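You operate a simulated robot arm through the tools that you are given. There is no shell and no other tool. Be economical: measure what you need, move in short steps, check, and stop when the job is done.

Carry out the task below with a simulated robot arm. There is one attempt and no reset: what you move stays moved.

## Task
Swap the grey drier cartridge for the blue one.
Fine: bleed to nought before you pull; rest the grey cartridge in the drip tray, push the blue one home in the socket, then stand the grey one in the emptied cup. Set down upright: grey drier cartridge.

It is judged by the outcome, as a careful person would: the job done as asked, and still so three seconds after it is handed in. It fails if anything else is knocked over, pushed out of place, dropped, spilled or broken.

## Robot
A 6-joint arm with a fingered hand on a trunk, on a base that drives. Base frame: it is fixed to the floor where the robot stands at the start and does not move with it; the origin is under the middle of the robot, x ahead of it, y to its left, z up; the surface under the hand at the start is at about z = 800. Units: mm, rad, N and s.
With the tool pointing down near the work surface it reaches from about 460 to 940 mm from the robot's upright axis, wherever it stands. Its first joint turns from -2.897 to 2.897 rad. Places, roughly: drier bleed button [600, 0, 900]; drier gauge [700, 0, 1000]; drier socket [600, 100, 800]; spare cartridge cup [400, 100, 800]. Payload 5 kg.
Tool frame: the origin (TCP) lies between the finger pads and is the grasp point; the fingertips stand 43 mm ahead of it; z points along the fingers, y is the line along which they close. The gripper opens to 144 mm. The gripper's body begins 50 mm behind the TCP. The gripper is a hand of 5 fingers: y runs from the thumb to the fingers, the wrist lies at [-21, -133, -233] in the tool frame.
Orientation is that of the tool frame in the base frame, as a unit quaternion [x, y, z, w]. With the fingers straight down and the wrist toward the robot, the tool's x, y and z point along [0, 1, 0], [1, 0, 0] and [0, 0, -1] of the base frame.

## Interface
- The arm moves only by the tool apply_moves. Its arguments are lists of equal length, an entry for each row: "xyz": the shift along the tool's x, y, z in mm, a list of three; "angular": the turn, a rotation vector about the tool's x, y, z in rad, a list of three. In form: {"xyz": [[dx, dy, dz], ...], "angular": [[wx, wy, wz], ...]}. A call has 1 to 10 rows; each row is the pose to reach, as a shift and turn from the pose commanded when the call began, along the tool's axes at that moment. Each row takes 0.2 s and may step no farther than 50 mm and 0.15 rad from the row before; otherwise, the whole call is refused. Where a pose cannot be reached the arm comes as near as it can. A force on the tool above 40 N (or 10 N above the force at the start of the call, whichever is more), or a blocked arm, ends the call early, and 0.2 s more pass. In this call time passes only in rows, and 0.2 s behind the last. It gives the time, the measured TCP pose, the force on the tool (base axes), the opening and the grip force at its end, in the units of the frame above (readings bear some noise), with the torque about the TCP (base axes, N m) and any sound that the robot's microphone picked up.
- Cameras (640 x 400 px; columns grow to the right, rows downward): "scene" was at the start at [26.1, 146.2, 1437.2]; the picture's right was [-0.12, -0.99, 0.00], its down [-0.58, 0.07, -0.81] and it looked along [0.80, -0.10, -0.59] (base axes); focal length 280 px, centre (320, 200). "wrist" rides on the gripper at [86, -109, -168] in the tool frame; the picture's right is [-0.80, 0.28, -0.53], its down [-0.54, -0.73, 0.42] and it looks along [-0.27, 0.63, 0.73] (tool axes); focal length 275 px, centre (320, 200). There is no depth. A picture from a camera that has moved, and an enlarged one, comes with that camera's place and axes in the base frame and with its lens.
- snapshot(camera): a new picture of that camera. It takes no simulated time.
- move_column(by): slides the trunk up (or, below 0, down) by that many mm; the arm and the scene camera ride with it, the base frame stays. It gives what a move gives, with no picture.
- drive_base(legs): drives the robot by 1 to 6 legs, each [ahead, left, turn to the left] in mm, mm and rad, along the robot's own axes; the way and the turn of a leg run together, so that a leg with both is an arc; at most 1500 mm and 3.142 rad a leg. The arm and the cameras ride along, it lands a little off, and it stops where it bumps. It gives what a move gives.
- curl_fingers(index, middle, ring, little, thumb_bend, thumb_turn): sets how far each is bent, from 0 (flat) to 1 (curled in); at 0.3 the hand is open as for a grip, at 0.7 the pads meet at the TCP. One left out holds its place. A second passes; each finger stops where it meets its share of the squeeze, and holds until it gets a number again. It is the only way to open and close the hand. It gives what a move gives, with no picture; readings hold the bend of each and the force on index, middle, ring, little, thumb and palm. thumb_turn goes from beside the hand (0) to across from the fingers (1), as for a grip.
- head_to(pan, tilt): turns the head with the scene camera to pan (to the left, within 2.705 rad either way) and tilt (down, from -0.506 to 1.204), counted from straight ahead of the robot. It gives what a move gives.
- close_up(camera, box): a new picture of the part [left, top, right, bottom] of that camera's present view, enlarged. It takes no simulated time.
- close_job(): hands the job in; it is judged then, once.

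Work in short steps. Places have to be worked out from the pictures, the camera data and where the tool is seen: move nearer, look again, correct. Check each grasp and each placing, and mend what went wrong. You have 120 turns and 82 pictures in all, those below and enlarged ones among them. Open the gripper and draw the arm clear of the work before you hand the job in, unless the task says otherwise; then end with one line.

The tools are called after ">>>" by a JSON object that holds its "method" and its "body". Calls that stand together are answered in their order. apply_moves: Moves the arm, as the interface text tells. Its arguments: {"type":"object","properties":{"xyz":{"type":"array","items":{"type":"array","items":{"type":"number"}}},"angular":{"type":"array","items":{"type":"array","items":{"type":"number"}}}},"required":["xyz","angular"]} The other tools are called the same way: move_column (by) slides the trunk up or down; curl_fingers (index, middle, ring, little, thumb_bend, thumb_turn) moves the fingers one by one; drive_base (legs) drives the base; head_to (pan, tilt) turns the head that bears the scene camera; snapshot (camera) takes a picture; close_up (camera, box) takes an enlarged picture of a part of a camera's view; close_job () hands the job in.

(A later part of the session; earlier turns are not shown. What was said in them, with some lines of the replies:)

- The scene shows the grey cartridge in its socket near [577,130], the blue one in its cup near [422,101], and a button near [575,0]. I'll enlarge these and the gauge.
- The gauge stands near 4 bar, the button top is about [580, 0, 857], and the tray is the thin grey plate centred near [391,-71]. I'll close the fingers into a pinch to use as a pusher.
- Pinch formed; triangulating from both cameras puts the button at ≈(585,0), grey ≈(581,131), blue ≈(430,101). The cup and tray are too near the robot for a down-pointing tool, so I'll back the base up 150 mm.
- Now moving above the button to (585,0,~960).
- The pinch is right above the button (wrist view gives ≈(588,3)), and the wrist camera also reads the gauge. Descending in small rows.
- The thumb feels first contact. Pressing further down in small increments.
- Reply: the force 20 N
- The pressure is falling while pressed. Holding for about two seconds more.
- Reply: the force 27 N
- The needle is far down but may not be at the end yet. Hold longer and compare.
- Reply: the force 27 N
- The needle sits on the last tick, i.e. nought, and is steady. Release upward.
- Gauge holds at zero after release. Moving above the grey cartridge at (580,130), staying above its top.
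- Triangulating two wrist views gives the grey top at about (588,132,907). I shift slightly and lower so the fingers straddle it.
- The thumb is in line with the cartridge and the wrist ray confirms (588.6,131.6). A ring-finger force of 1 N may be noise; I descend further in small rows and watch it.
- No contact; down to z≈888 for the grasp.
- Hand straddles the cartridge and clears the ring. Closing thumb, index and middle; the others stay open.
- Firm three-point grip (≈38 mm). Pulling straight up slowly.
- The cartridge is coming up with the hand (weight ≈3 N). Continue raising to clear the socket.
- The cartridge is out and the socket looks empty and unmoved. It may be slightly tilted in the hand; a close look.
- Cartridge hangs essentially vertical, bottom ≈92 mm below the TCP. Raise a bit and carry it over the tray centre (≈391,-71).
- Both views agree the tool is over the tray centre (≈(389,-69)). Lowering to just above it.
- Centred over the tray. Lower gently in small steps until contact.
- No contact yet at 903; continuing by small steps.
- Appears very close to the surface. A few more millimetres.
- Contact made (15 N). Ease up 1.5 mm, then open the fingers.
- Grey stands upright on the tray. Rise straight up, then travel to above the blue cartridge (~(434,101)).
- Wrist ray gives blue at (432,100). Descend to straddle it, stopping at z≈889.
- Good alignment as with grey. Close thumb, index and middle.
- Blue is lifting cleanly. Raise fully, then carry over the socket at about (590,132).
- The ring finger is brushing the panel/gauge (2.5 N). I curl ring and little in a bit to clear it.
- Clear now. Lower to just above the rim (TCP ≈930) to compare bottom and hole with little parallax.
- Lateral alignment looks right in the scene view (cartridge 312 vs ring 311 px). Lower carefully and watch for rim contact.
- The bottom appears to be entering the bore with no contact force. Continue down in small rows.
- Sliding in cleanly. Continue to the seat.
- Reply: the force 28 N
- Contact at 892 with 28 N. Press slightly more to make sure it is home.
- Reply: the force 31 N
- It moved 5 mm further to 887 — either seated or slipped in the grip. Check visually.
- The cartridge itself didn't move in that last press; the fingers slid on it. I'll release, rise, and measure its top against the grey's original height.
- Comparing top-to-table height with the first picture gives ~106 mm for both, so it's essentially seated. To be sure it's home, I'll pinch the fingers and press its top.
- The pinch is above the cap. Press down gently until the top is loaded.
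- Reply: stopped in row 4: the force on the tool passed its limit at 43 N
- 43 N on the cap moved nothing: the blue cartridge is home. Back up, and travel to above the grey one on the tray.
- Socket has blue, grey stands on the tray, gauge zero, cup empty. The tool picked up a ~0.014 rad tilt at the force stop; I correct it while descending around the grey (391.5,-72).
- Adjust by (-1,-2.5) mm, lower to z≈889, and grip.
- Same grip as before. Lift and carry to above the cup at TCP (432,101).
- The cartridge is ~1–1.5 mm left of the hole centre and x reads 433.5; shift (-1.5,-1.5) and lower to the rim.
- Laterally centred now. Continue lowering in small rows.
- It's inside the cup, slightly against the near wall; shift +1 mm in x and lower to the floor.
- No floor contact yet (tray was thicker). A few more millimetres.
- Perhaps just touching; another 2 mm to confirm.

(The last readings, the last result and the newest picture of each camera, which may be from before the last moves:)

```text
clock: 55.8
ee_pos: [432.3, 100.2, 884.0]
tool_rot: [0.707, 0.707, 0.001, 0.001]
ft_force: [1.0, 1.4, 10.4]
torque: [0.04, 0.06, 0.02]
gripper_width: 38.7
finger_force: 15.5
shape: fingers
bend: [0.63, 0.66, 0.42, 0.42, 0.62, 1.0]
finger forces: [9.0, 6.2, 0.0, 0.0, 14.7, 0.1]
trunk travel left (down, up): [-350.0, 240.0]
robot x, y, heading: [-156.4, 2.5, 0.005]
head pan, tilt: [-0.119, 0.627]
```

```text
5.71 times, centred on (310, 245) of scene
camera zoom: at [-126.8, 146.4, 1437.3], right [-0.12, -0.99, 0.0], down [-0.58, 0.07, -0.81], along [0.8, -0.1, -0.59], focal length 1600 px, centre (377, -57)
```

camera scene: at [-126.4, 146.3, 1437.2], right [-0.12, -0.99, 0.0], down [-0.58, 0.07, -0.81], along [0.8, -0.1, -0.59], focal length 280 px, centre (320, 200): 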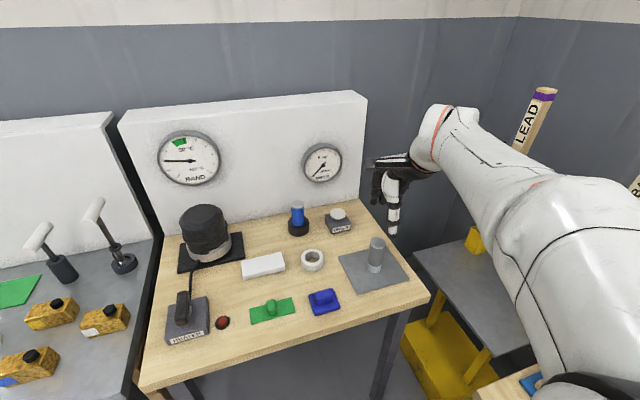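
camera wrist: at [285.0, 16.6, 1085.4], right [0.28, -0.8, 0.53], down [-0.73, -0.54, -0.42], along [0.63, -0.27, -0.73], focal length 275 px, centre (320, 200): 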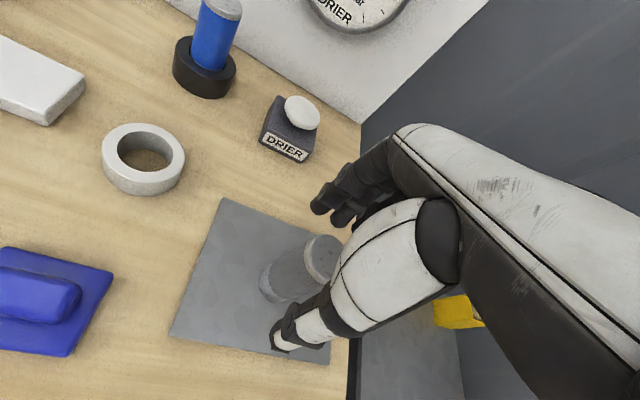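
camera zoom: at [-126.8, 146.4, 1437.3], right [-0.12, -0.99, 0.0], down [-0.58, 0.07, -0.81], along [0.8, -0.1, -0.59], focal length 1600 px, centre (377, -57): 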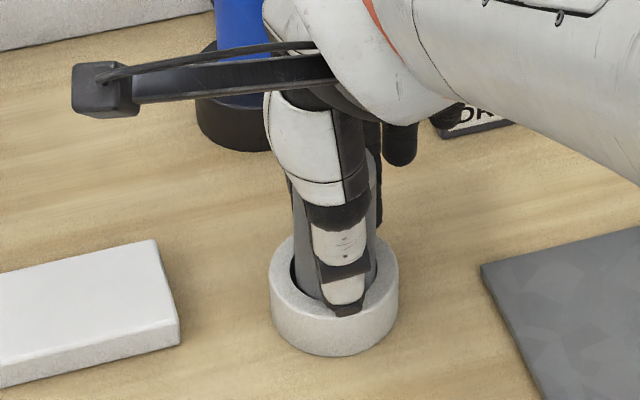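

Grey rests on the cup floor (10 N). These heights also confirm blue's seat depth matched grey's. Release and rise.

>>> {"method": "curl_fingers", "body": {"index": 0.55, "middle": 0.55, "thumb_bend": 0.55}}

>>> {"method": "curl_fingers", "body": {"index": 0.42, "middle": 0.42, "thumb_bend": 0.42}}

>>> {"method": "apply_moves", "body": {"xyz": [[0, 0, -20], [0, 0, -60], [0, 0, -100], [0, 0, -145], [0, 0, -190], [0, 0, -235], [0, 0, -280]], "angular": [[0, 0, 0], [0, 0, 0], [0, 0, 0], [0, 0, 0], [0, 0, 0], [0, 0, 0], [0, 0, 0]]}}

>>> {"method": "snapshot", "body": {"camera": "wrist"}}

>>> {"method": "snapshot", "body": {"camera": "scene"}}

>>> {"method": "close_up", "body": {"camera": "scene", "box": [240, 190, 360, 290]}}

```text
clock: 56.8
ee_pos: [431.2, 99.7, 881.9]
tool_rot: [0.708, 0.707, 0.001, 0.0]
ft_force: [-0.4, -0.2, -0.6]
torque: [0.01, -0.04, -0.02]
gripper_width: 59.6
finger_force: 0.0
shape: fingers
bend: [0.55, 0.55, 0.42, 0.42, 0.55, 1.0]
finger forces: [0.1, 0.0, 0.0, 0.0, 0.1, 0.0]
trunk travel left (down, up): [-350.0, 240.0]
robot x, y, heading: [-154.6, -2.5, -0.001]
head pan, tilt: [-0.119, 0.627]
```

```text
clock: 57.8
ee_pos: [431.6, 99.5, 881.5]
tool_rot: [0.707, 0.707, -0.001, 0.0]
ft_force: [-0.8, 0.0, 0.3]
torque: [-0.01, 0.01, 0.0]
gripper_width: 106.4
finger_force: 0.1
shape: fingers
bend: [0.42, 0.42, 0.42, 0.42, 0.42, 0.99]
finger forces: [0.1, 0.0, 0.0, 0.1, 0.0, 0.0]
trunk travel left (down, up): [-350.0, 240.0]
robot x, y, heading: [-154.2, 2.2, -0.001]
head pan, tilt: [-0.119, 0.627]
```

```text
clock: 59.4
ee_pos: [430.4, 102.2, 1162.6]
tool_rot: [0.707, 0.708, 0.0, -0.001]
ft_force: [0.0, 0.2, -1.0]
torque: [0.02, 0.02, 0.0]
gripper_width: 106.8
finger_force: 0.0
shape: fingers
bend: [0.42, 0.42, 0.42, 0.42, 0.42, 0.99]
finger forces: [0.0, 0.1, 0.0, 0.0, 0.0, 0.0]
trunk travel left (down, up): [-350.0, 240.0]
robot x, y, heading: [-151.6, 2.2, -0.006]
head pan, tilt: [-0.119, 0.627]
```

```text
16 pictures are left
camera wrist: at [323.4, 187.6, 1330.8], right [0.28, -0.8, 0.53], down [-0.73, -0.54, -0.42], along [0.63, -0.27, -0.73], focal length 275 px, centre (320, 200)
```

wrist: 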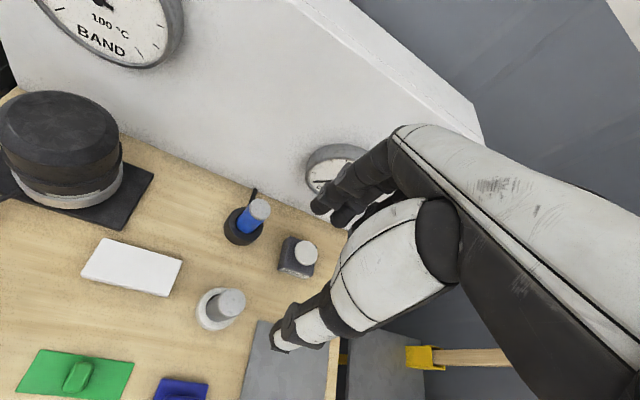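

```text
15 pictures are left
camera scene: at [-126.5, 146.3, 1437.1], right [-0.12, -0.99, 0.0], down [-0.58, 0.07, -0.81], along [0.8, -0.1, -0.59], focal length 280 px, centre (320, 200)
```

scene: 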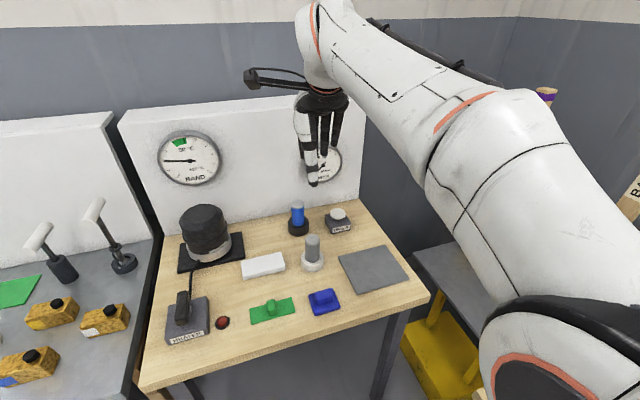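

```text
4.00 times, centred on (300, 240) of scene
camera zoom: at [-126.5, 146.3, 1437.1], right [-0.12, -0.99, 0.0], down [-0.58, 0.07, -0.81], along [0.8, -0.1, -0.59], focal length 1120 px, centre (400, 40)
```

zoom: 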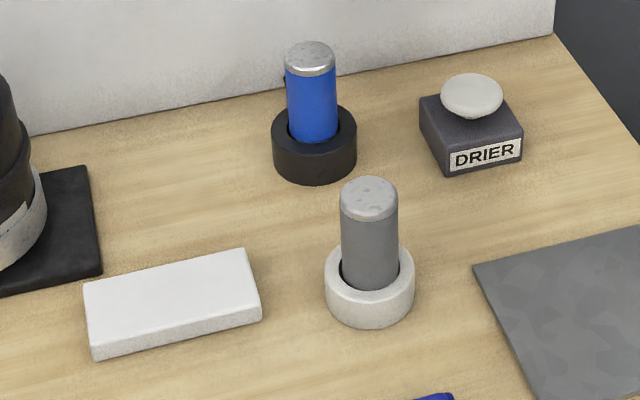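

Blue is seated in the socket, grey stands upright in the cup, nothing else moved, and the open hand is well clear. Handing in.

>>> {"method": "close_job", "body": {}}

```text
The job is handed in.
```

The swap is finished: I bled the drier to zero before pulling the grey cartridge, pushed the blue one home in the socket, and stood the grey one upright in the emptied cup.
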